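You operate a simulated robot arm through the tools that you are given. There is no shell and no other tool.

You are at the controls of a simulated robot arm. One attempt, no reset.

## Task
Move the red hose from the yellow port to the green port.
Fine: shut the yellow lever and open the black slider before the plug comes out. Then slider shut, green lever open, one stroke out and back.

Only the result counts: the job must be done as asked and must still hold three seconds after the hand-in. Knocking over, shifting, dropping, spilling or breaking anything else fails it.

## Robot
A 7-joint arm with a four-finger gripper, fixed in place. Base frame: the origin is on the floor under the middle of its stand, x ahead of it, y to its left, z up; the work surface is at about z = 0.8. Readings come in m, rad, newtons and seconds.
It reaches about 1.223 m from its shoulder. Its first joint turns from -1.204 to 3.002 rad. Payload 3.67 kg.
Tool frame: the origin (TCP) lies between the finger pads and is the grasp point; the fingertips stand 0.028 m ahead of it; z points along the fingers, y is the line along which they close. The gripper opens to 0.112 m; its body begins 0.073 m behind the TCP.
Orientation is that of the tool frame in the base frame, as a unit quaternion [x, y, z, w]. With the fingers straight down and closing along the base's y, the tool's x points along the base's -x, its y along +y and its z along -z.

## Interface
- The arm moves only by the tool servo_tool. Its argument "series" is a list of rows, each a list of 6 numbers: the shift along the base's x, y, z in units of 50 mm (1.0 is 50 mm), then the turn, a rotation vector about the base's x, y, z in units of 6 degrees (1.0 is 6 degrees). In form: [[dx, dy, dz, wx, wy, wz], ...]. A call has 1 to 20 rows; each row shifts and turns the commanded pose from where the row before left it. "jaw" is the closure, from 0 (fully open) to 1 (shut), set as the call begins (left out, the last holds). A call with a number of a shift or a turn outside -1 to 1 is refused whole. Rows are played at 5 a second. More than 0.05 m and 0.15 rad between two rows, or a gripper value outside its range, and nothing of the call is played. Where a pose cannot be reached the arm comes as near as it can. A force on the tool above 40 N (or 10 N above the force at the start of the call, whichever is more), or a blocked arm, ends the call early, and 0.2 s more pass. Each finger travels about 0.1025 m/s and halts on what it meets, pressing with about 31 N; the grip force reading is that of the motor and also rises with nothing between the fingers. The clock runs only during rows and for 0.2 s after the last one: add rows that do not move to give the fingers time. The reply holds the time, the measured pose of the TCP, the force on the tool along the base axes, the opening and the grip force, in the units named above and with some noise, with the torque about the TCP (base axes, N m) and any sound that the robot's microphone picked up, and new pictures: "views" is both (left out), scene, wrist or none.
- Cameras (640 x 400 px; columns grow to the right, rows downward): "scene" is fixed at [0.2369, 0.6378, 1.4805]; the picture's right is [-0.82, -0.58, 0.00], its down [-0.28, 0.39, -0.88] and it looks along [0.51, -0.72, -0.48] (base axes); focal length 272 px, centre (320, 200). "wrist" rides on the gripper at [0.06, -0.018, -0.104] in the tool frame; the picture's right is [0.29, 0.96, 0.00], its down [-0.80, 0.24, -0.55] and it looks along [-0.53, 0.16, 0.83] (tool axes); focal length 234 px, centre (320, 200). There is no depth. A picture from a camera that has moved, and an enlarged one, comes with that camera's place and axes in the base frame and with its lens. The place of the scene camera against the robot may be out by one fixed shift of up to 0.025 m in any direction.
- raise_lower(by): slides the trunk up (or, below 0, down) by that many m; the arm rides with it, the base frame stays. It gives what a move gives, with no picture.
- close_up(camera, box): a new picture of the part [left, top, right, bottom] of that camera's present view, enlarged. It takes no simulated time.
- sign_off(): hands the job in; it is judged then, once.

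Places have to be worked out from the pictures, the camera data and where the tool is seen. Open the gripper and draw the arm clear of the work before you hand the job in, unless the task says otherwise.

The tools are called after ">>>" as name(argument=value, ...) on one line, values as JSON. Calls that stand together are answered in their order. servo_tool: Moves the arm, as the interface text tells. Its arguments: {"type":"object","properties":{"series":{"type":"array"},"jaw":{"type":"number"},"views":{"type":"string","enum":["both","scene","wrist","none"]}},"required":["series"]} The other tools are called the same way: raise_lower (by) moves the trunk up or down; close_up (camera, box) takes an enlarged picture of a part of a camera's view; sign_off () hands the job in.

At the start:

```text
time: 0.0
tool_pos: [0.7106, -0.0987, 1.4243]
orientation: [0.002, 1.0, 0.0, 0.0]
ft_force: [0.9, 0.0, -0.2]
torque: [0.01, 0.04, 0.01]
finger_gap: 0.1118
grasp_force: 0.1
trunk travel left (down, up): [-0.675, 0.165]
```

scene: 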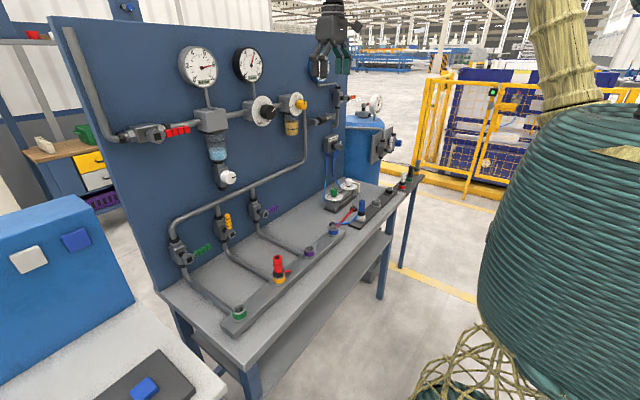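
wrist: 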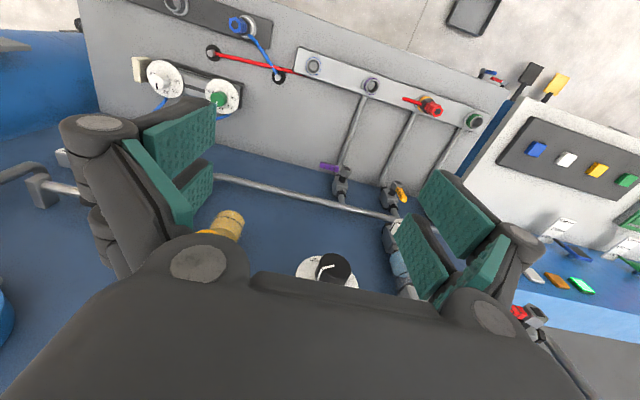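

The scene shows a pneumatic bench with a blue board, three valve branches (green, yellow, purple levers) and a port strip with green, yellow and purple ports; the red plug sits in the yellow port. I'll look closer before moving anything.

>>> close_up(camera="scene", box=[150, 180, 350, 340])

>>> close_up(camera="scene", box=[280, 130, 440, 250])

>>> close_up(camera="scene", box=[90, 30, 400, 210])

>>> close_up(camera="wrist", box=[300, 40, 520, 220])

>>> close_up(camera="wrist", box=[120, 0, 320, 130])

```text
2.50 times, centred on (250, 260) of scene
camera zoom: at [0.2369, 0.6378, 1.4805], right [-0.82, -0.58, 0.0], down [-0.28, 0.39, -0.88], along [0.51, -0.72, -0.48], focal length 680 px, centre (495, 50)
```

zoom: 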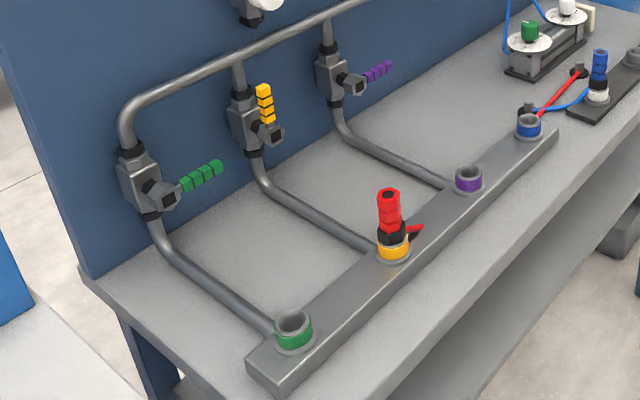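

```text
3.33 times, centred on (360, 190) of scene
camera zoom: at [0.2369, 0.6378, 1.4805], right [-0.82, -0.58, 0.0], down [-0.28, 0.39, -0.88], along [0.51, -0.72, -0.48], focal length 907 px, centre (187, 233)
```

zoom: 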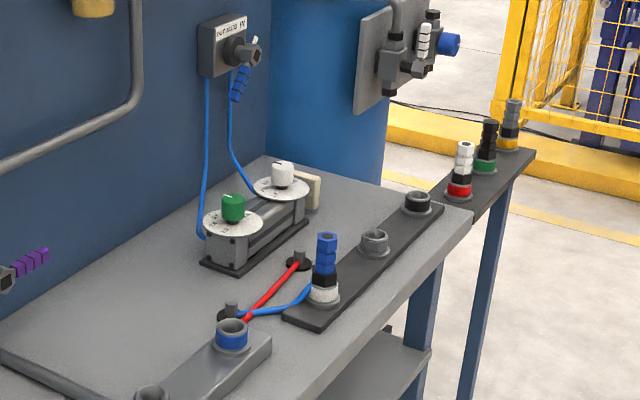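

```text
2.06 times, centred on (245, 120) of scene
camera zoom: at [0.2369, 0.6378, 1.4805], right [-0.82, -0.58, 0.0], down [-0.28, 0.39, -0.88], along [0.51, -0.72, -0.48], focal length 562 px, centre (475, 365)
```

zoom: 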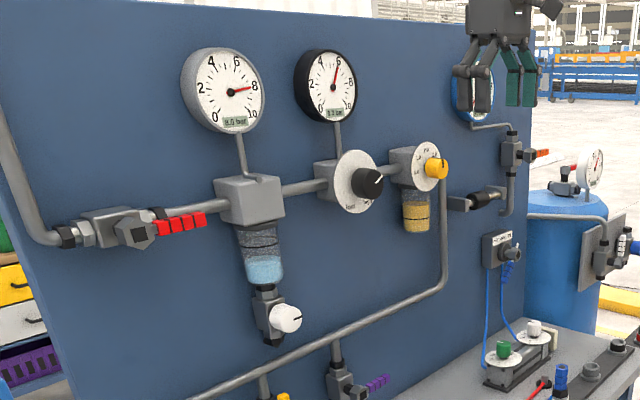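

```text
2.22 times, centred on (410, 130) of wrist
camera zoom: at [0.6493, -0.1188, 1.5289], right [-0.29, 0.96, 0.0], down [0.8, 0.24, 0.55], along [0.53, 0.16, -0.83], focal length 520 px, centre (120, 356)
```

zoom: 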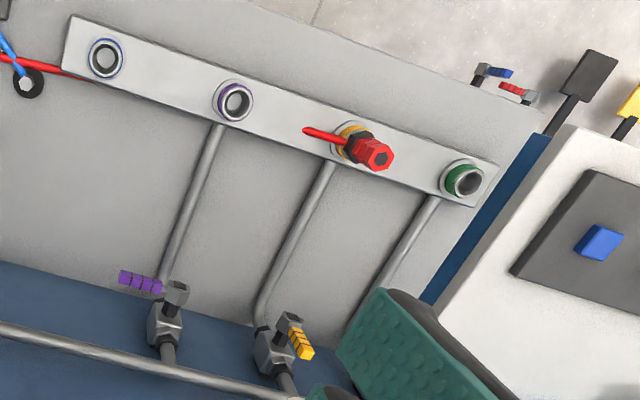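

```text
3.08 times, centred on (220, 65) of wrist
camera zoom: at [0.6493, -0.1188, 1.5289], right [-0.29, 0.96, 0.0], down [0.8, 0.24, 0.55], along [0.53, 0.16, -0.83], focal length 720 px, centre (628, 615)
```

zoom: 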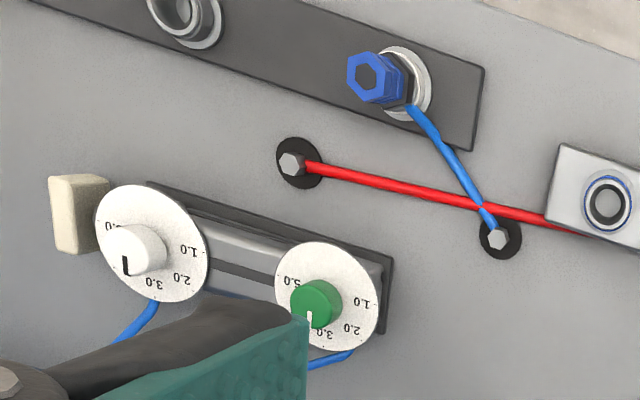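

Yellow's lever stands up along its pipe (open), and green's and purple's lie along -y (shut). I now look for the black slider and whatever makes the stroke.

>>> close_up(camera="scene", box=[290, 70, 370, 120])

>>> close_up(camera="scene", box=[310, 120, 390, 170])

>>> close_up(camera="scene", box=[310, 165, 390, 215])

>>> close_up(camera="scene", box=[360, 80, 440, 130])

>>> close_up(camera="scene", box=[300, 20, 380, 80])

>>> close_up(camera="scene", box=[180, 40, 330, 140])

>>> close_up(camera="scene", box=[0, 190, 230, 400])

>>> close_up(camera="wrist", box=[480, 60, 640, 320])

```text
8.00 times, centred on (330, 95) of scene
camera zoom: at [0.2369, 0.6378, 1.4805], right [-0.82, -0.58, 0.0], down [-0.28, 0.39, -0.88], along [0.51, -0.72, -0.48], focal length 2176 px, centre (240, 1040)
```

zoom: 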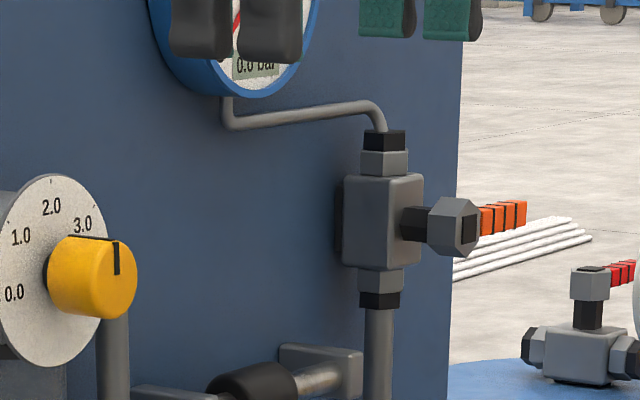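

```text
8.00 times, centred on (350, 145) of scene
camera zoom: at [0.2369, 0.6378, 1.4805], right [-0.82, -0.58, 0.0], down [-0.28, 0.39, -0.88], along [0.51, -0.72, -0.48], focal length 2176 px, centre (80, 640)
```

zoom: 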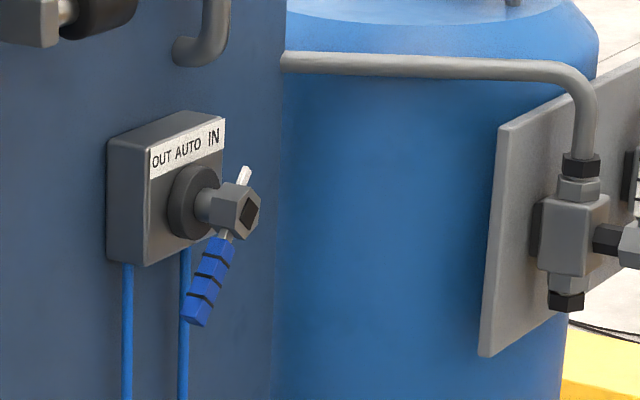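

```text
8.00 times, centred on (350, 190) of scene
camera zoom: at [0.2369, 0.6378, 1.4805], right [-0.82, -0.58, 0.0], down [-0.28, 0.39, -0.88], along [0.51, -0.72, -0.48], focal length 2176 px, centre (80, 280)
```

zoom: 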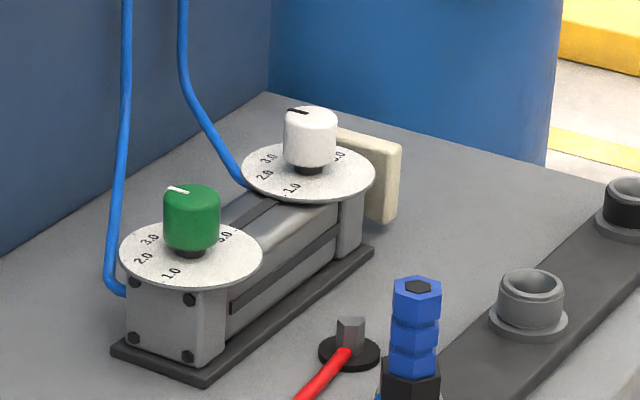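

```text
8.00 times, centred on (400, 105) of scene
camera zoom: at [0.2369, 0.6378, 1.4805], right [-0.82, -0.58, 0.0], down [-0.28, 0.39, -0.88], along [0.51, -0.72, -0.48], focal length 2176 px, centre (-320, 960)
```

zoom: 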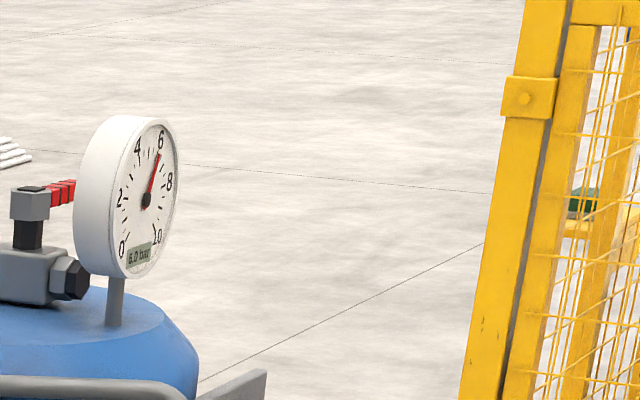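

```text
6.67 times, centred on (340, 50) of scene
camera zoom: at [0.2369, 0.6378, 1.4805], right [-0.82, -0.58, 0.0], down [-0.28, 0.39, -0.88], along [0.51, -0.72, -0.48], focal length 1814 px, centre (187, 1200)
```

zoom: 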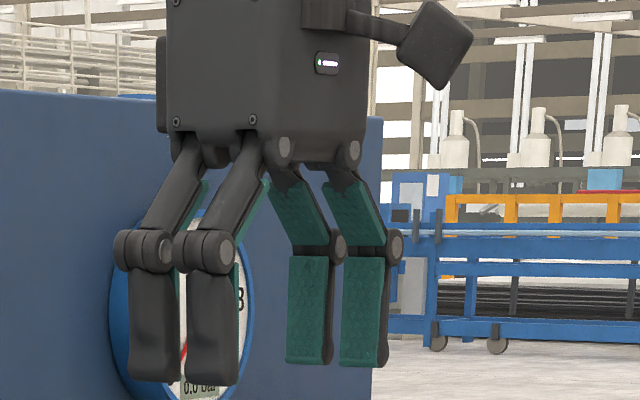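

```text
4.00 times, centred on (255, 90) of scene
camera zoom: at [0.2369, 0.6378, 1.4805], right [-0.82, -0.58, 0.0], down [-0.28, 0.39, -0.88], along [0.51, -0.72, -0.48], focal length 1088 px, centre (580, 640)
```

zoom: 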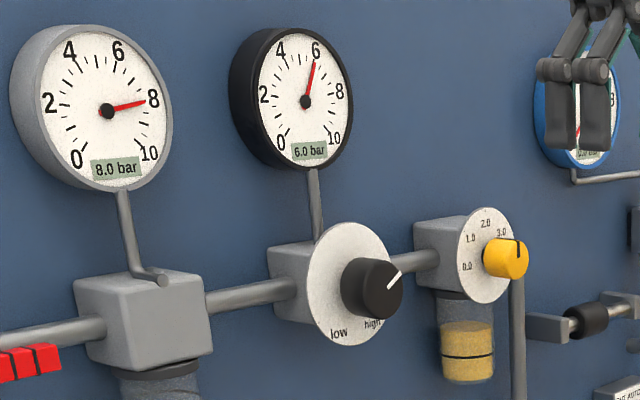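

```text
1.90 times, centred on (115, 295) of scene
camera zoom: at [0.2369, 0.6378, 1.4805], right [-0.82, -0.58, 0.0], down [-0.28, 0.39, -0.88], along [0.51, -0.72, -0.48], focal length 518 px, centre (710, 19)
```

zoom: 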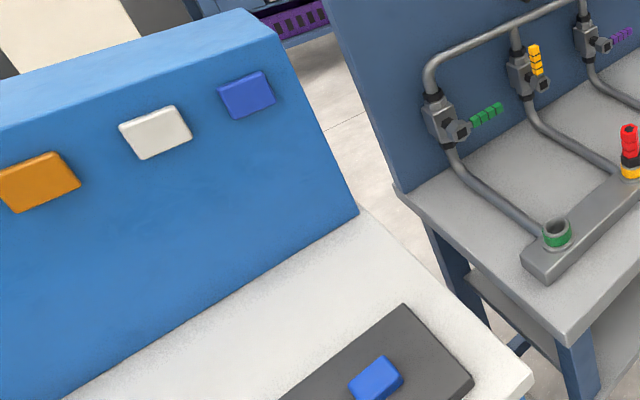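

```text
1.54 times, centred on (560, 190) of wrist
camera zoom: at [0.6493, -0.1188, 1.5289], right [-0.29, 0.96, 0.0], down [0.8, 0.24, 0.55], along [0.53, 0.16, -0.83], focal length 360 px, centre (-49, 215)
```

zoom: 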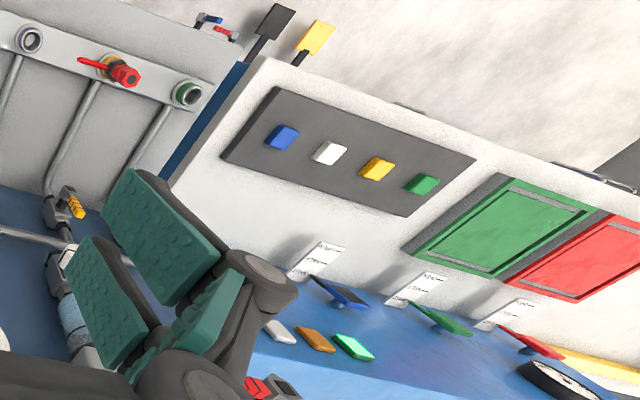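

The yellow lever hub comes out near (0.91, 0.19, 0.94), the ports near x≈0.695 at about y = 0.36/0.20/0.04, the black slider near (0.9, -0.35, 1.23) and the OUT/AUTO/IN lever near (0.9, -0.49, 1.07). I back off and tilt the hand toward the board to see the slider and selector better.

>>> servo_tool(series=[[-0.5, -0.4, -0.2, 0, -1, 0], [-0.5, -0.4, -0.2, 0, -1, 0], [-0.5, -0.4, -0.2, 0, -1, 0], [-0.5, -0.4, -0.2, 0, -1, 0], [-0.5, -0.4, -0.2, 0, -1, 0], [-0.5, -0.4, -0.2, 0, -1, 0], [-0.5, -0.4, -0.2, 0, -1, 0], [-0.5, -0.4, -0.2, 0, -1, 0], [0, 0, 0, 0, 0, 0]], views="both")

```text
time: 2.0
tool_pos: [0.5094, -0.2615, 1.3445]
orientation: [0.001, 0.913, 0.001, 0.408]
ft_force: [0.3, -0.5, -0.7]
torque: [0.0, 0.02, 0.01]
finger_gap: 0.1121
grasp_force: 0.0
trunk travel left (down, up): [-0.675, 0.165]
camera wrist: at [0.391, -0.2806, 1.371], right [-0.19, 0.96, -0.21], down [0.12, 0.24, 0.96], along [0.97, 0.16, -0.16], focal length 234 px, centre (320, 200)
```

scene: 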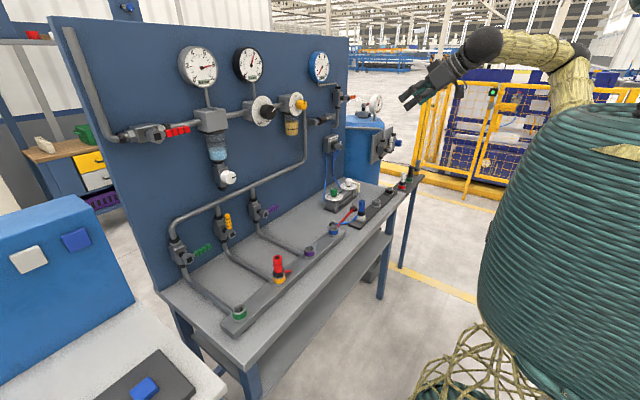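
wrist: 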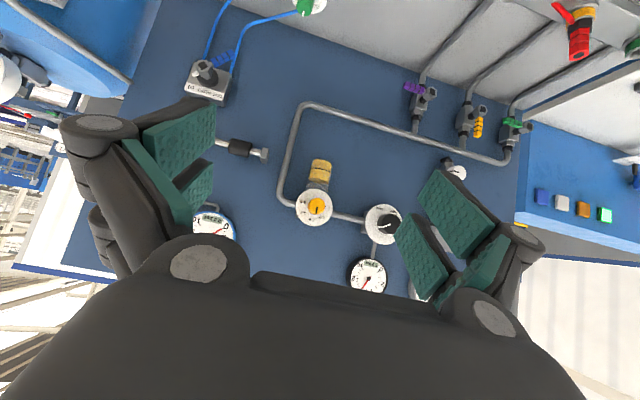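

The wrist view (upside down) now shows the whole board. I zoom into the slider, selector and valves.

>>> close_up(camera="wrist", box=[160, 40, 320, 180])

>>> close_up(camera="wrist", box=[380, 50, 560, 190])

>>> close_up(camera="scene", box=[290, 50, 370, 130])

>>> close_up(camera="wrist", box=[520, 0, 640, 80])

```text
2.86 times, centred on (240, 110) of wrist
camera zoom: at [0.391, -0.2806, 1.371], right [-0.19, 0.96, -0.21], down [0.12, 0.24, 0.96], along [0.97, 0.16, -0.16], focal length 669 px, centre (549, 457)
```

zoom: 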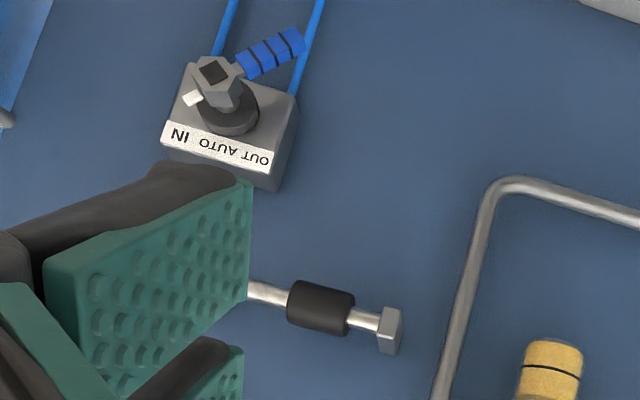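

```text
2.86 times, centred on (470, 120) of wrist
camera zoom: at [0.391, -0.2806, 1.371], right [-0.19, 0.96, -0.21], down [0.12, 0.24, 0.96], along [0.97, 0.16, -0.16], focal length 669 px, centre (-109, 429)
```

zoom: 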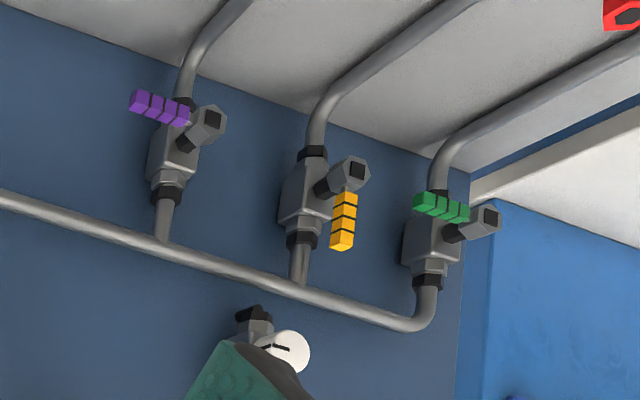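

```text
5.00 times, centred on (330, 90) of scene
camera zoom: at [0.2369, 0.6378, 1.4805], right [-0.82, -0.58, 0.0], down [-0.28, 0.39, -0.88], along [0.51, -0.72, -0.48], focal length 1360 px, centre (270, 750)
```

zoom: 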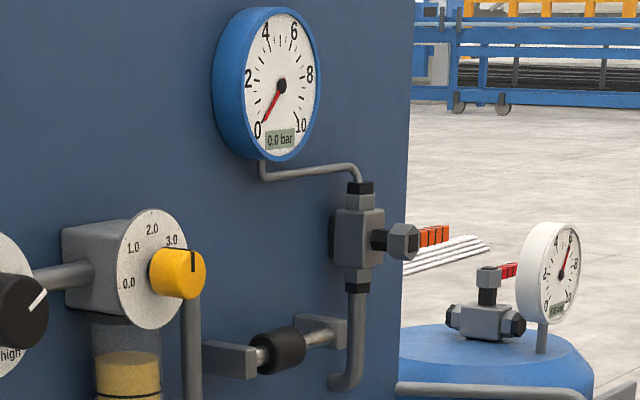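

```text
5.00 times, centred on (580, 40) of wrist
camera zoom: at [0.391, -0.2806, 1.371], right [-0.19, 0.96, -0.21], down [0.12, 0.24, 0.96], along [0.97, 0.16, -0.16], focal length 1171 px, centre (-980, 1000)
```

zoom: 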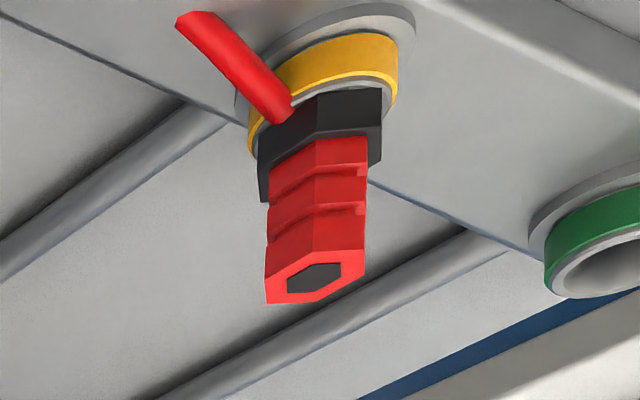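

The selector's white pointer is at IN, and the slider sleeve sits on a rod between two end blocks, partly hidden by a finger. I move right and lower to see the whole slider.

>>> servo_tool(series=[[0.3, -0.8, -0.5, 0, -1, 0], [0.3, -0.8, -0.5, 0, -1, 0], [0.3, -0.8, -0.5, 0, -1, 0], [0, 0, 0, 0, 0, 0]], views="wrist")

```text
time: 3.0
tool_pos: [0.5779, -0.394, 1.2891]
orientation: [0.0, 0.839, 0.001, 0.544]
ft_force: [-0.7, 0.2, -0.2]
torque: [-0.02, 0.02, -0.02]
finger_gap: 0.1122
grasp_force: 0.1
out of reach, approached as far as the arm can: row 1, 2
trunk travel left (down, up): [-0.675, 0.165]
camera wrist: at [0.4576, -0.4124, 1.278], right [-0.12, 0.96, -0.26], down [-0.18, 0.24, 0.95], along [0.98, 0.16, 0.15], focal length 234 px, centre (320, 200)
```

wrist: 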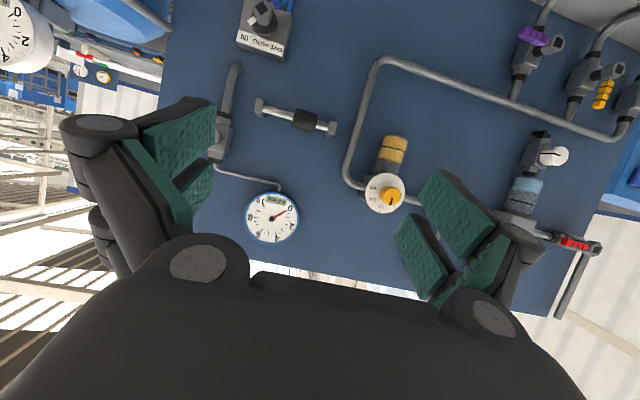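

>>> close_up(camera="wrist", box=[225, 70, 355, 160])

>>> close_up(camera="wrist", box=[210, 0, 310, 70])

>>> close_up(camera="wrist", box=[490, 0, 640, 130])

```text
4.44 times, centred on (290, 115) of wrist
camera zoom: at [0.4576, -0.4124, 1.278], right [-0.12, 0.96, -0.26], down [-0.18, 0.24, 0.95], along [0.98, 0.16, 0.15], focal length 1041 px, centre (453, 578)
```

zoom: 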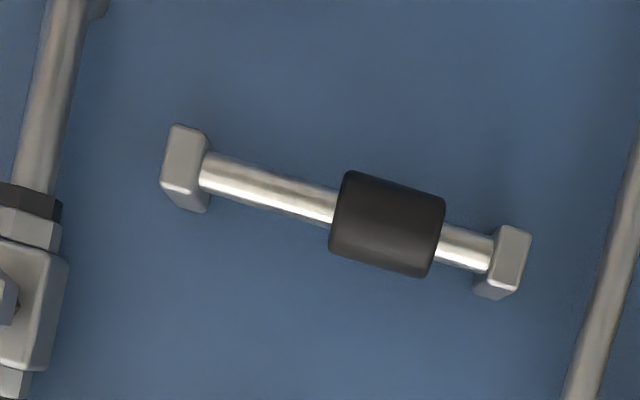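

```text
5.71 times, centred on (260, 35) of wrist
camera zoom: at [0.4576, -0.4124, 1.278], right [-0.12, 0.96, -0.26], down [-0.18, 0.24, 0.95], along [0.98, 0.16, 0.15], focal length 1338 px, centre (663, 1143)
```

zoom: 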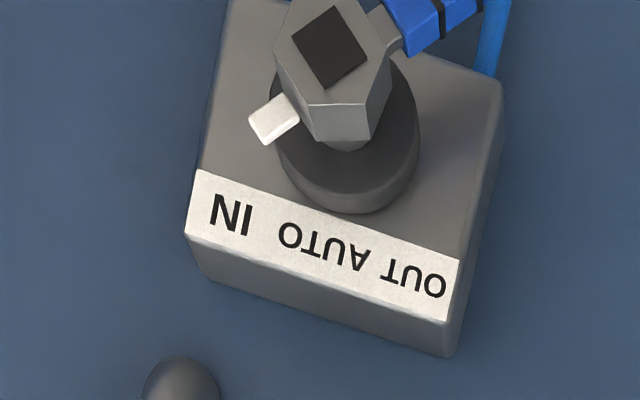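

```text
3.08 times, centred on (565, 65) of wrist
camera zoom: at [0.4576, -0.4124, 1.278], right [-0.12, 0.96, -0.26], down [-0.18, 0.24, 0.95], along [0.98, 0.16, 0.15], focal length 720 px, centre (-434, 615)
```

zoom: 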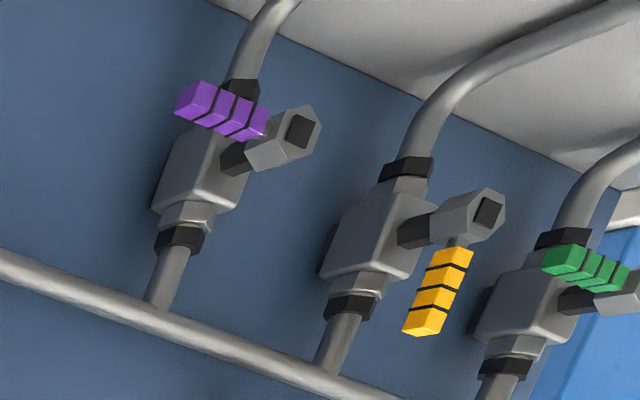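

The slider sleeve is near the +y end of its rod at about (0.94, -0.40, 1.205), the selector hub is near (0.92, -0.52, 1.05), and its pointer is on IN. The arm was at its reach limit, so I lower the trunk to bring the shoulder nearer the working height.

>>> raise_lower(by=-0.2)

```text
time: 5.2
tool_pos: [0.5782, -0.3938, 1.0883]
orientation: [0.002, 0.84, 0.001, 0.543]
ft_force: [-0.3, 0.9, -1.0]
torque: [0.0, 0.01, 0.0]
finger_gap: 0.1121
grasp_force: 0.0
trunk travel left (down, up): [-0.475, 0.365]
```

Trunk is down 0.2 m and the tool is at z = 1.09. I move left in front of the yellow and green valves, staying well out from the board, and look.

>>> servo_tool(series=[[0, 0.9, 0.1, 0, 0, 0], [0, 1, 0.1, 0, 0, 0], [0, 1, 0.1, 0, 0, 0], [0, 1, 0, 0, 0, 0], [0, 1, 0, 0, 0, 0], [0, 1, 0, 0, 0, 0], [0, 1, 0, 0, 0, 0], [0, 1, 0, 0, 0, 0], [0, 1, 0, 0, 0, 0], [0, 1, 0, 0, 0, 0], [0, 1, 0, 0, 0, 0], [0, 0.9, 0, 0, 0, 0], [0, 0, 0, 0, 0, 0]], views="both")

```text
refused: row 2 steps farther than a row can; nothing moved
```

The combined step was slightly too long; I repeat with shorter rows.

>>> servo_tool(series=[[0, 0.8, 0.1, 0, 0, 0], [0, 0.95, 0.1, 0, 0, 0], [0, 0.95, 0.1, 0, 0, 0], [0, 0.95, 0, 0, 0, 0], [0, 0.95, 0, 0, 0, 0], [0, 0.95, 0, 0, 0, 0], [0, 0.95, 0, 0, 0, 0], [0, 0.95, 0, 0, 0, 0], [0, 0.95, 0, 0, 0, 0], [0, 0.95, 0, 0, 0, 0], [0, 0.95, 0, 0, 0, 0], [0, 0.95, 0, 0, 0, 0], [0, 0.5, 0, 0, 0, 0], [0, 0, 0, 0, 0, 0]], views="both")

```text
time: 8.2
tool_pos: [0.6048, 0.1902, 1.1196]
orientation: [0.0, 0.839, 0.001, 0.544]
ft_force: [1.1, 0.0, 0.5]
torque: [0.01, -0.01, -0.02]
finger_gap: 0.1119
grasp_force: 0.0
out of reach, approached as far as the arm can: row 1, 2, 3
trunk travel left (down, up): [-0.475, 0.365]
camera wrist: at [0.4838, 0.1719, 1.1079], right [-0.12, 0.96, -0.26], down [-0.18, 0.24, 0.95], along [0.98, 0.16, 0.15], focal length 234 px, centre (320, 200)
```

scene: 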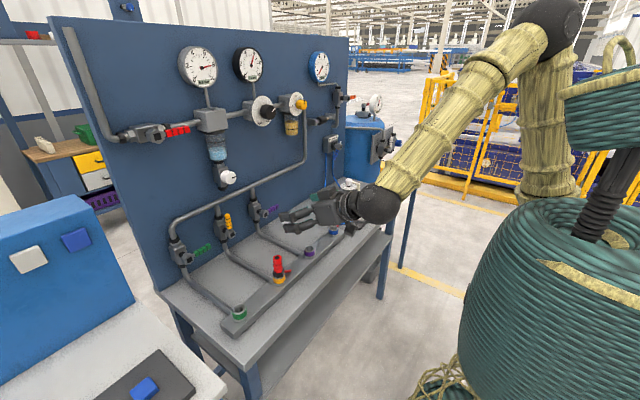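
wrist: 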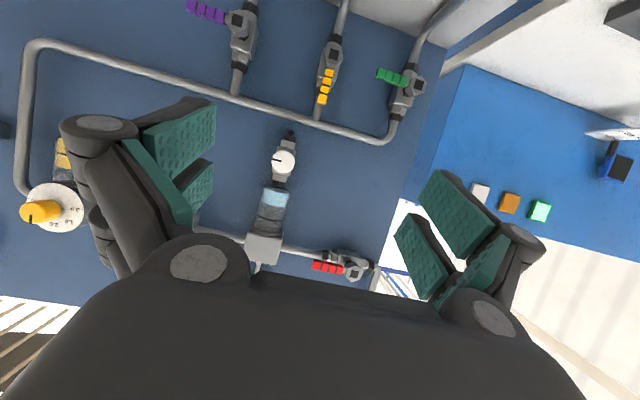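

>>> close_up(camera="wrist", box=[280, 20, 440, 140])

>>> close_up(camera="scene", box=[160, 195, 280, 275])

```text
3.33 times, centred on (360, 80) of wrist
camera zoom: at [0.4838, 0.1719, 1.1079], right [-0.12, 0.96, -0.26], down [-0.18, 0.24, 0.95], along [0.98, 0.16, 0.15], focal length 781 px, centre (187, 600)
```

zoom: 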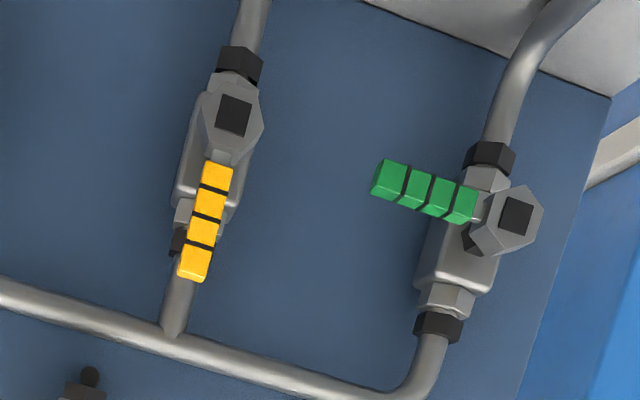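

```text
5.00 times, centred on (220, 235) of scene
camera zoom: at [0.2369, 0.6378, 1.4805], right [-0.82, -0.58, 0.0], down [-0.28, 0.39, -0.88], along [0.51, -0.72, -0.48], focal length 1360 px, centre (820, 25)
```

zoom: 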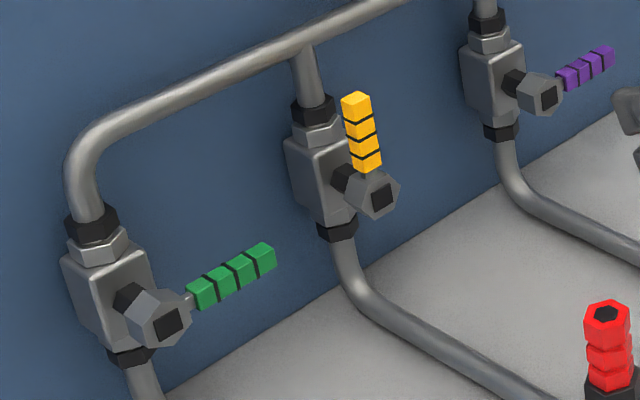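

The yellow hub face triangulates to (0.91, 0.199, 0.924) with the lever upright in the plane x≈0.918, tip at z≈1.0; the green hub is at y≈0.359 with its lever tip at y≈0.28. I close the jaw and tilt nearer to horizontal, to push the yellow lever from its +y side.

>>> servo_tool(series=[[0, 0, 0, 0, -0.75, 0], [0, 0, 0, 0, -0.75, 0], [0, 0, 0, 0, 0, 0], [0, 0, 0, 0, 0, 0], [0, 0, 0, 0, 0, 0]], jaw=1, views="both")

```text
time: 9.4
tool_pos: [0.6047, 0.1904, 1.1183]
orientation: [0.0, 0.794, 0.001, 0.608]
ft_force: [-1.1, 1.1, 0.6]
torque: [0.01, 0.03, -0.01]
finger_gap: 0.0
grasp_force: 31.1
trunk travel left (down, up): [-0.475, 0.365]
camera wrist: at [0.4878, 0.1706, 1.0891], right [-0.08, 0.96, -0.28], down [-0.33, 0.24, 0.91], along [0.94, 0.16, 0.3], focal length 234 px, centre (320, 200)
```

scene: 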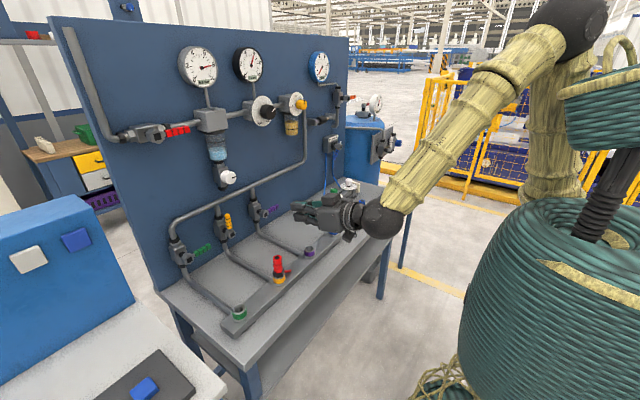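
wrist: 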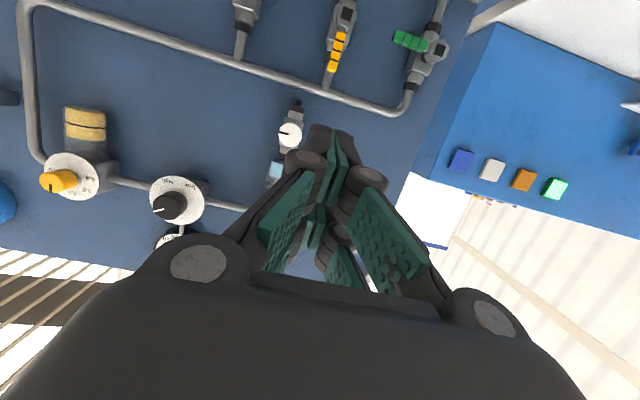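

The closed fingers make a narrow cluster of about 3 cm at the tips. I approach at height over the plug to about (0.88, 0.24, 1.04), on the +y side of the yellow lever.

>>> servo_tool(series=[[0.87, 0.25, -0.3, 0, 0, 0], [0.87, 0.25, -0.3, 0, 0, 0], [0.87, 0.25, -0.3, 0, 0, 0], [0.87, 0.25, -0.3, 0, 0, 0], [0.8, 0, -0.1, 0, 0, 0], [0.8, 0, -0.1, 0, 0, 0], [0.4, 0, 0, 0, 0, 0], [0, 0, 0, 0, 0, 0]], views="both")

```text
time: 11.4
tool_pos: [0.899, 0.2008, 1.0798]
orientation: [0.037, 0.793, 0.014, 0.608]
ft_force: [-0.3, 0.1, 0.2]
torque: [0.0, -0.03, 0.02]
finger_gap: 0.0
grasp_force: 31.3
trunk travel left (down, up): [-0.475, 0.365]
stopped in row 8: the arm was blocked; the commanded pose is now the measured one
camera wrist: at [0.7817, 0.189, 1.0484], right [-0.03, 0.98, -0.21], down [-0.32, 0.19, 0.93], along [0.95, 0.1, 0.31], focal length 234 px, centre (320, 200)
```

scene: 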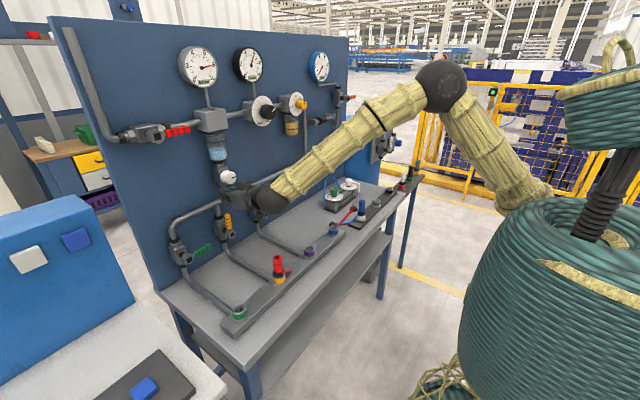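
wrist: 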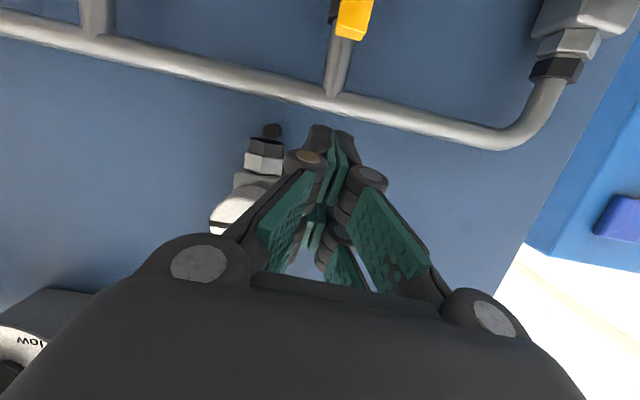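

The arm reports blocked at (0.90, 0.20, 1.08) with almost no force on the tool, so I think the upper arm is against its own stand after the trunk was lowered. I back straight out from the board, undo the small twist, and then raise the trunk.

>>> servo_tool(series=[[-0.6, 0, 0, 0, 0, 0], [-0.9, 0, 0, 0, 0, 0], [-0.9, 0, 0, 0, 0, 0], [-0.9, 0, 0, -0.3, 0, 0.2], [-0.9, 0, 0, -0.35, 0, 0.2], [0, 0, 0, 0, 0, 0]], views="both")

```text
time: 12.8
tool_pos: [0.6866, 0.2031, 1.0784]
orientation: [-0.004, 0.793, -0.002, 0.609]
ft_force: [0.3, 0.4, -0.4]
torque: [0.0, 0.0, 0.03]
finger_gap: 0.0
grasp_force: 30.7
trunk travel left (down, up): [-0.475, 0.365]
camera wrist: at [0.569, 0.1835, 1.0487], right [-0.08, 0.96, -0.29], down [-0.33, 0.25, 0.91], along [0.94, 0.17, 0.3], focal length 234 px, centre (320, 200)
```

scene: 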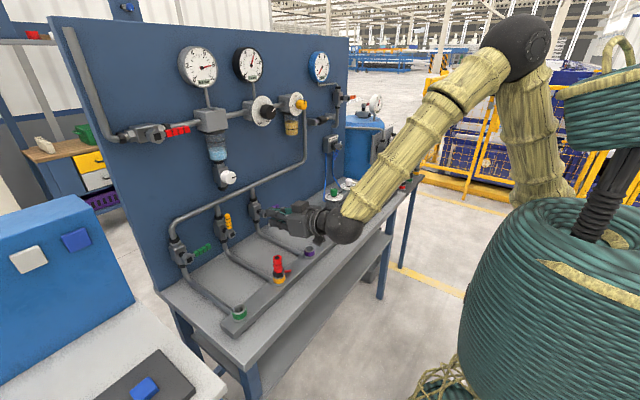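
wrist: 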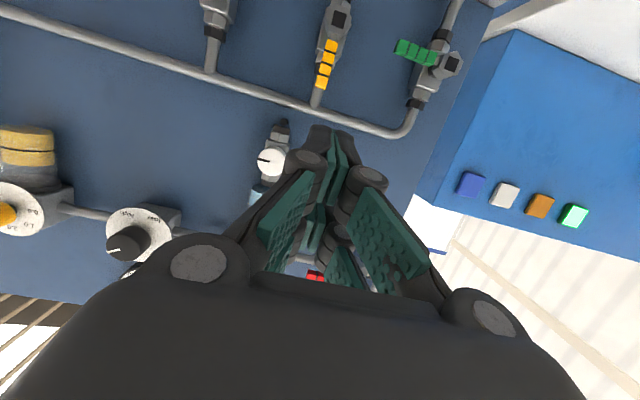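

I check that the white drain knob was not disturbed.

>>> close_up(camera="scene", box=[190, 120, 270, 200])

>>> raise_lower(by=0.15)

```text
5.00 times, centred on (230, 160) of scene
camera zoom: at [0.2369, 0.6378, 1.4805], right [-0.82, -0.58, 0.0], down [-0.28, 0.39, -0.88], along [0.51, -0.72, -0.48], focal length 1360 px, centre (770, 400)
```

zoom: 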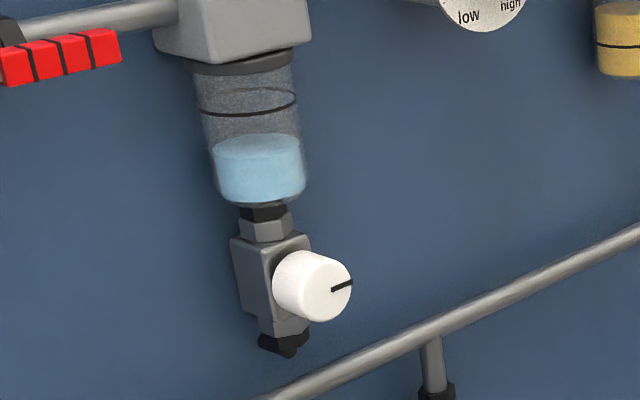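

```text
time: 14.5
tool_pos: [0.6861, 0.2029, 1.228]
orientation: [-0.004, 0.793, -0.001, 0.609]
ft_force: [0.4, -1.0, 0.6]
torque: [0.02, -0.04, 0.0]
finger_gap: 0.0
grasp_force: 30.9
trunk travel left (down, up): [-0.625, 0.215]
```

The white knob's mark looks unchanged. With the trunk raised I descend at a standoff and see whether the arm now follows.

>>> servo_tool(series=[[0, 0.2, -0.8, 0, 0, 0], [0, 0.2, -0.8, 0, 0, 0], [0, 0.2, -0.8, 0, 0, 0], [0.2, 0.2, -0.8, 0, 0, 0], [0, 0, 0, 0, 0, 0]], views="scene")

```text
time: 15.5
tool_pos: [0.7292, 0.1996, 1.1441]
orientation: [0.063, 0.786, 0.024, 0.614]
ft_force: [0.3, -0.7, -0.5]
torque: [-0.03, -0.03, 0.0]
finger_gap: 0.0
grasp_force: 30.9
trunk travel left (down, up): [-0.625, 0.215]
stopped in row 4: the arm was blocked; the commanded pose is now the measured one
```

scene: 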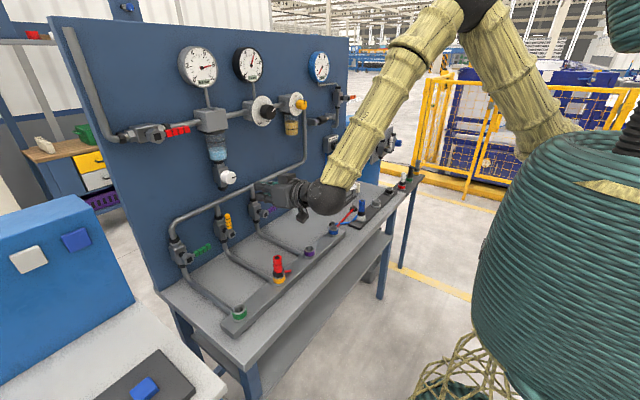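

It blocks again with no tool force, when the upper arm leans low over the ribbed torso (which rides with the trunk). So the work has to sit higher relative to the trunk: I lift the tool clear and level it, then lower the trunk much further.

>>> servo_tool(series=[[0, 0, 0.9, 0, 0, 0], [0, 0, 0.9, -0.3, 0, 0.2], [0, 0, 0.9, -0.3, 0, 0.2], [-0.1, 0, 0.9, -0.3, 0, 0.2], [-0.1, 0, 0.9, -0.3, 0, 0.12], [-0.1, 0, 0.9, 0, 0, 0], [0, 0, 0.6, 0, 0, 0], [0, 0, 0, 0, 0, 0]], views="scene")

```text
time: 17.3
tool_pos: [0.714, 0.1998, 1.445]
orientation: [-0.006, 0.788, -0.003, 0.615]
ft_force: [-0.2, -0.4, 0.4]
torque: [0.0, 0.0, -0.04]
finger_gap: 0.0
grasp_force: 31.4
trunk travel left (down, up): [-0.625, 0.215]
```

scene: 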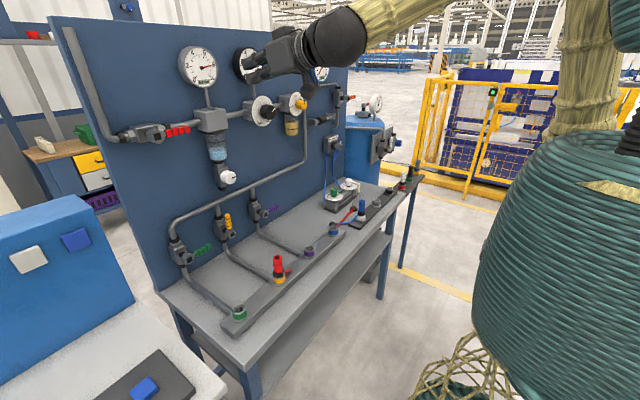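

Clear and level at z=1.445. I lower the trunk 0.38 m, which puts the tool near z=1.065, above the plug.

>>> raise_lower(by=-0.38)

```text
time: 21.0
tool_pos: [0.7142, 0.1986, 1.0639]
orientation: [-0.005, 0.788, -0.003, 0.615]
ft_force: [1.0, -0.1, 0.1]
torque: [0.02, -0.01, -0.01]
finger_gap: 0.0001
grasp_force: 30.5
trunk travel left (down, up): [-0.245, 0.595]
```

Now I try the approach again, shifting to the +y side and then forward at z≈1.04.

>>> servo_tool(series=[[0.4, 0.4, 0, 0.05, 0, 0], [0.6, 0.45, -0.1, 0, 0, 0], [0.6, 0, -0.1, 0, 0, 0], [0.6, 0, -0.1, 0, 0, 0], [0.6, 0, -0.1, 0, 0, 0], [0.5, 0, 0, 0, 0, 0], [0, 0, 0, 0, 0, 0]], views="both")

```text
time: 22.8
tool_pos: [0.8865, 0.1826, 1.1104]
orientation: [0.045, 0.781, 0.033, 0.623]
ft_force: [0.0, -0.6, -0.4]
torque: [0.02, 0.04, 0.0]
finger_gap: 0.0001
grasp_force: 30.9
trunk travel left (down, up): [-0.245, 0.595]
stopped in row 7: the arm was blocked; the commanded pose is now the measured one
camera wrist: at [0.7715, 0.1714, 1.075], right [-0.04, 0.98, -0.18], down [-0.36, 0.15, 0.92], along [0.93, 0.1, 0.35], focal length 234 px, centre (320, 200)
```

scene: 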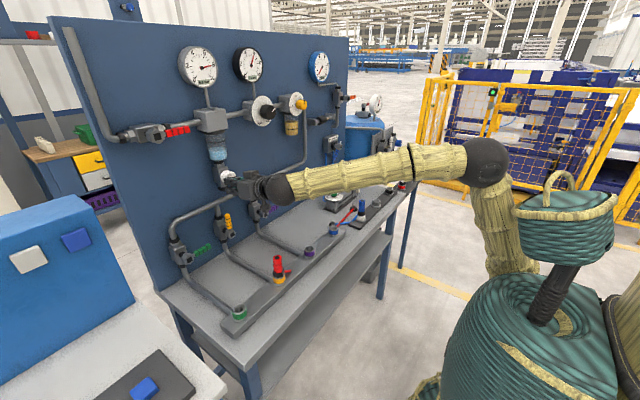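
wrist: 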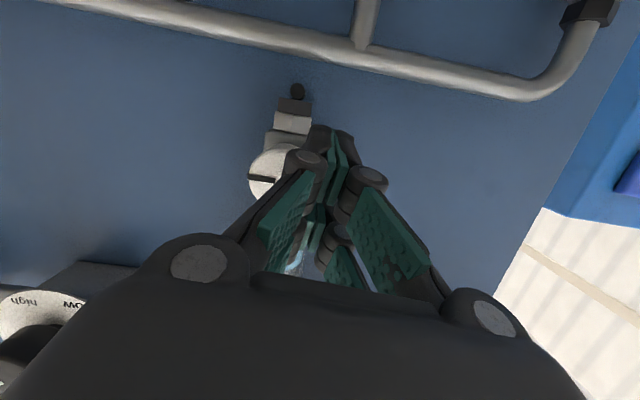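

Blocked again around y≈0.18–0.20 with no tool force. I zoom in on what the arm might be touching.

>>> close_up(camera="scene", box=[190, 140, 330, 240])

>>> close_up(camera="scene", box=[420, 110, 640, 400])

>>> close_up(camera="wrist", box=[220, 70, 400, 200])

```text
4.00 times, centred on (260, 190) of scene
camera zoom: at [0.2369, 0.6378, 1.4805], right [-0.82, -0.58, 0.0], down [-0.28, 0.39, -0.88], along [0.51, -0.72, -0.48], focal length 1088 px, centre (560, 240)
```

zoom: 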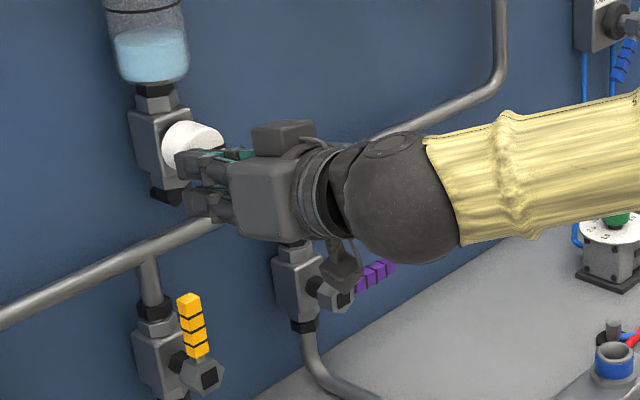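

```text
1.38 times, centred on (530, 255) of scene
camera zoom: at [0.2369, 0.6378, 1.4805], right [-0.82, -0.58, 0.0], down [-0.28, 0.39, -0.88], along [0.51, -0.72, -0.48], focal length 375 px, centre (30, 124)
```

zoom: 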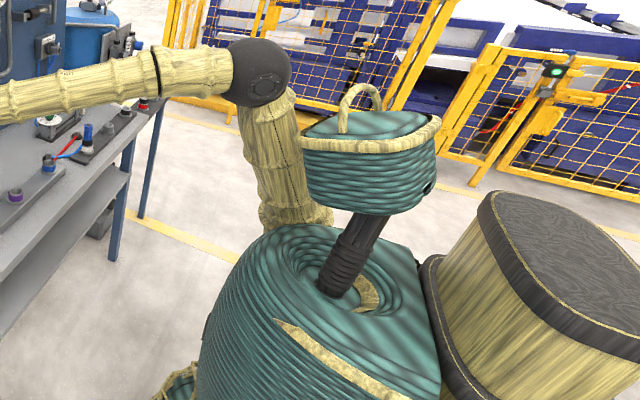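

```text
3.08 times, centred on (310, 135) of wrist
camera zoom: at [0.7715, 0.1714, 1.075], right [-0.04, 0.98, -0.18], down [-0.36, 0.15, 0.92], along [0.93, 0.1, 0.35], focal length 720 px, centre (351, 400)
```

zoom: 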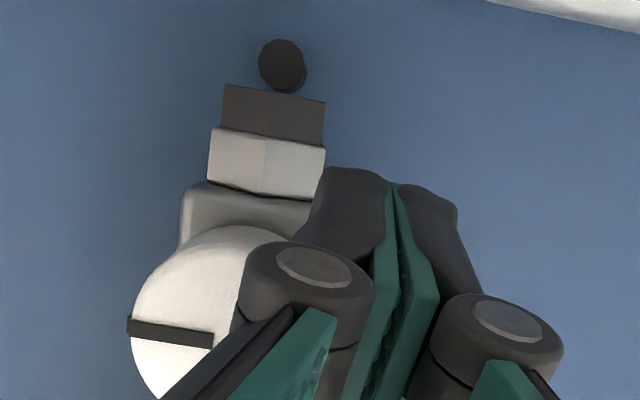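

The robot is a torso with this arm on its right shoulder, so reaching left with the hand straight ahead presses the upper arm against the head or torso. I'll back out, then yaw the hand to point forward-left so the wrist and elbow stay further right.

>>> servo_tool(series=[[-0.6, 0, 0, 0, 0, 0], [-0.8, 0, 0, 0, 0, 0], [-0.8, 0, 0, -0.4, 0, 0.3], [-0.6, 0, 0, -0.4, 0, 0.8], [0, 0, 0, -0.3, 0, 0.9], [0, 0, 0, 0, 0, 1], [0, 0, 0, 0, 0, 1], [0, 0, 0, 0, 0, 1], [0, 0, 0, 0, 0, 0]], views="both")

```text
time: 24.8
tool_pos: [0.7471, 0.1857, 1.1094]
orientation: [-0.197, 0.759, 0.148, 0.603]
ft_force: [-0.2, -0.3, 0.1]
torque: [0.0, 0.0, 0.02]
finger_gap: 0.0
grasp_force: 30.2
trunk travel left (down, up): [-0.245, 0.595]
camera wrist: at [0.6542, 0.1143, 1.076], right [-0.51, 0.81, -0.29], down [-0.43, 0.05, 0.9], along [0.74, 0.59, 0.32], focal length 234 px, centre (320, 200)
```

scene: 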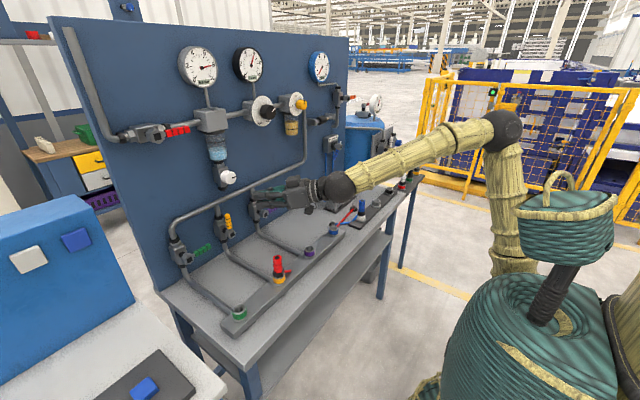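
wrist: 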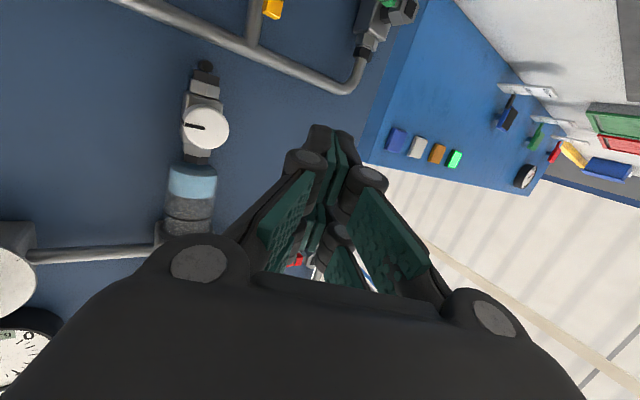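

With the hand yawed about 28° left the elbow moved out to the right. I now go to the +y side of the yellow lever, first at z≈1.04.

>>> servo_tool(series=[[0.3, 0.4, -0.4, 0, 0, 0], [0.4, 0.4, -0.4, 0, 0, 0], [0.5, 0.4, -0.4, 0, 0, 0], [0.6, 0, -0.2, 0, 0, 0], [0.6, 0, 0, 0, 0, 0], [0.6, 0, 0, 0, 0, 0], [0, 0, 0, 0, 0, 0]], views="both")

```text
time: 26.4
tool_pos: [0.8959, 0.2484, 1.038]
orientation: [-0.198, 0.759, 0.149, 0.602]
ft_force: [-0.7, 0.4, -0.1]
torque: [-0.02, -0.02, 0.02]
finger_gap: 0.0002
grasp_force: 31.5
trunk travel left (down, up): [-0.245, 0.595]
camera wrist: at [0.8033, 0.1753, 1.0052], right [-0.51, 0.81, -0.29], down [-0.43, 0.05, 0.9], along [0.74, 0.59, 0.32], focal length 234 px, centre (320, 200)
```

scene: 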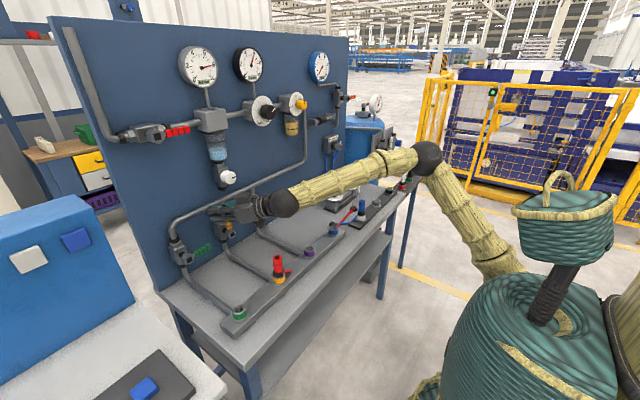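
wrist: 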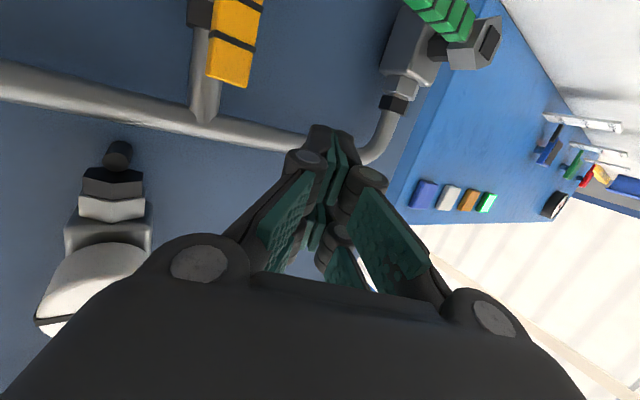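

Reached (0.896, 0.248, 1.038); the yellow lever tip checks out near (0.915, 0.200, 0.998). I drop to z≈0.985 beside it and push toward -y.

>>> servo_tool(series=[[0.1, 0, -0.5, 0, 0, 0], [0.06, 0, -0.55, 0, 0, 0], [0, -0.25, 0, 0, 0, 0], [0, -0.25, 0, 0, 0, 0], [0, -0.25, 0, 0, 0, 0], [0, -0.25, 0, 0, 0, 0], [0, -0.25, 0, 0, 0, 0], [0, -0.25, 0, 0, 0, 0], [0, -0.25, 0, 0, 0, 0], [0, 0, 0, 0, 0, 0]], views="both")

```text
time: 28.6
tool_pos: [0.9056, 0.1594, 0.9873]
orientation: [-0.197, 0.759, 0.148, 0.603]
ft_force: [0.0, 0.4, 0.2]
torque: [-0.03, 0.0, -0.01]
finger_gap: 0.0
grasp_force: 31.3
trunk travel left (down, up): [-0.245, 0.595]
camera wrist: at [0.8132, 0.0873, 0.9532], right [-0.51, 0.81, -0.29], down [-0.43, 0.05, 0.9], along [0.74, 0.59, 0.32], focal length 234 px, centre (320, 200)
```

scene: 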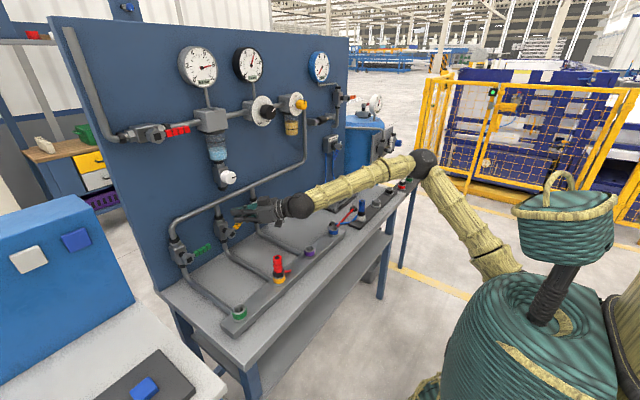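
wrist: 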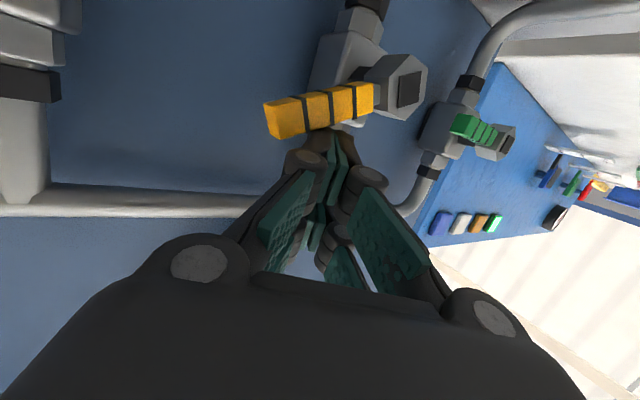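

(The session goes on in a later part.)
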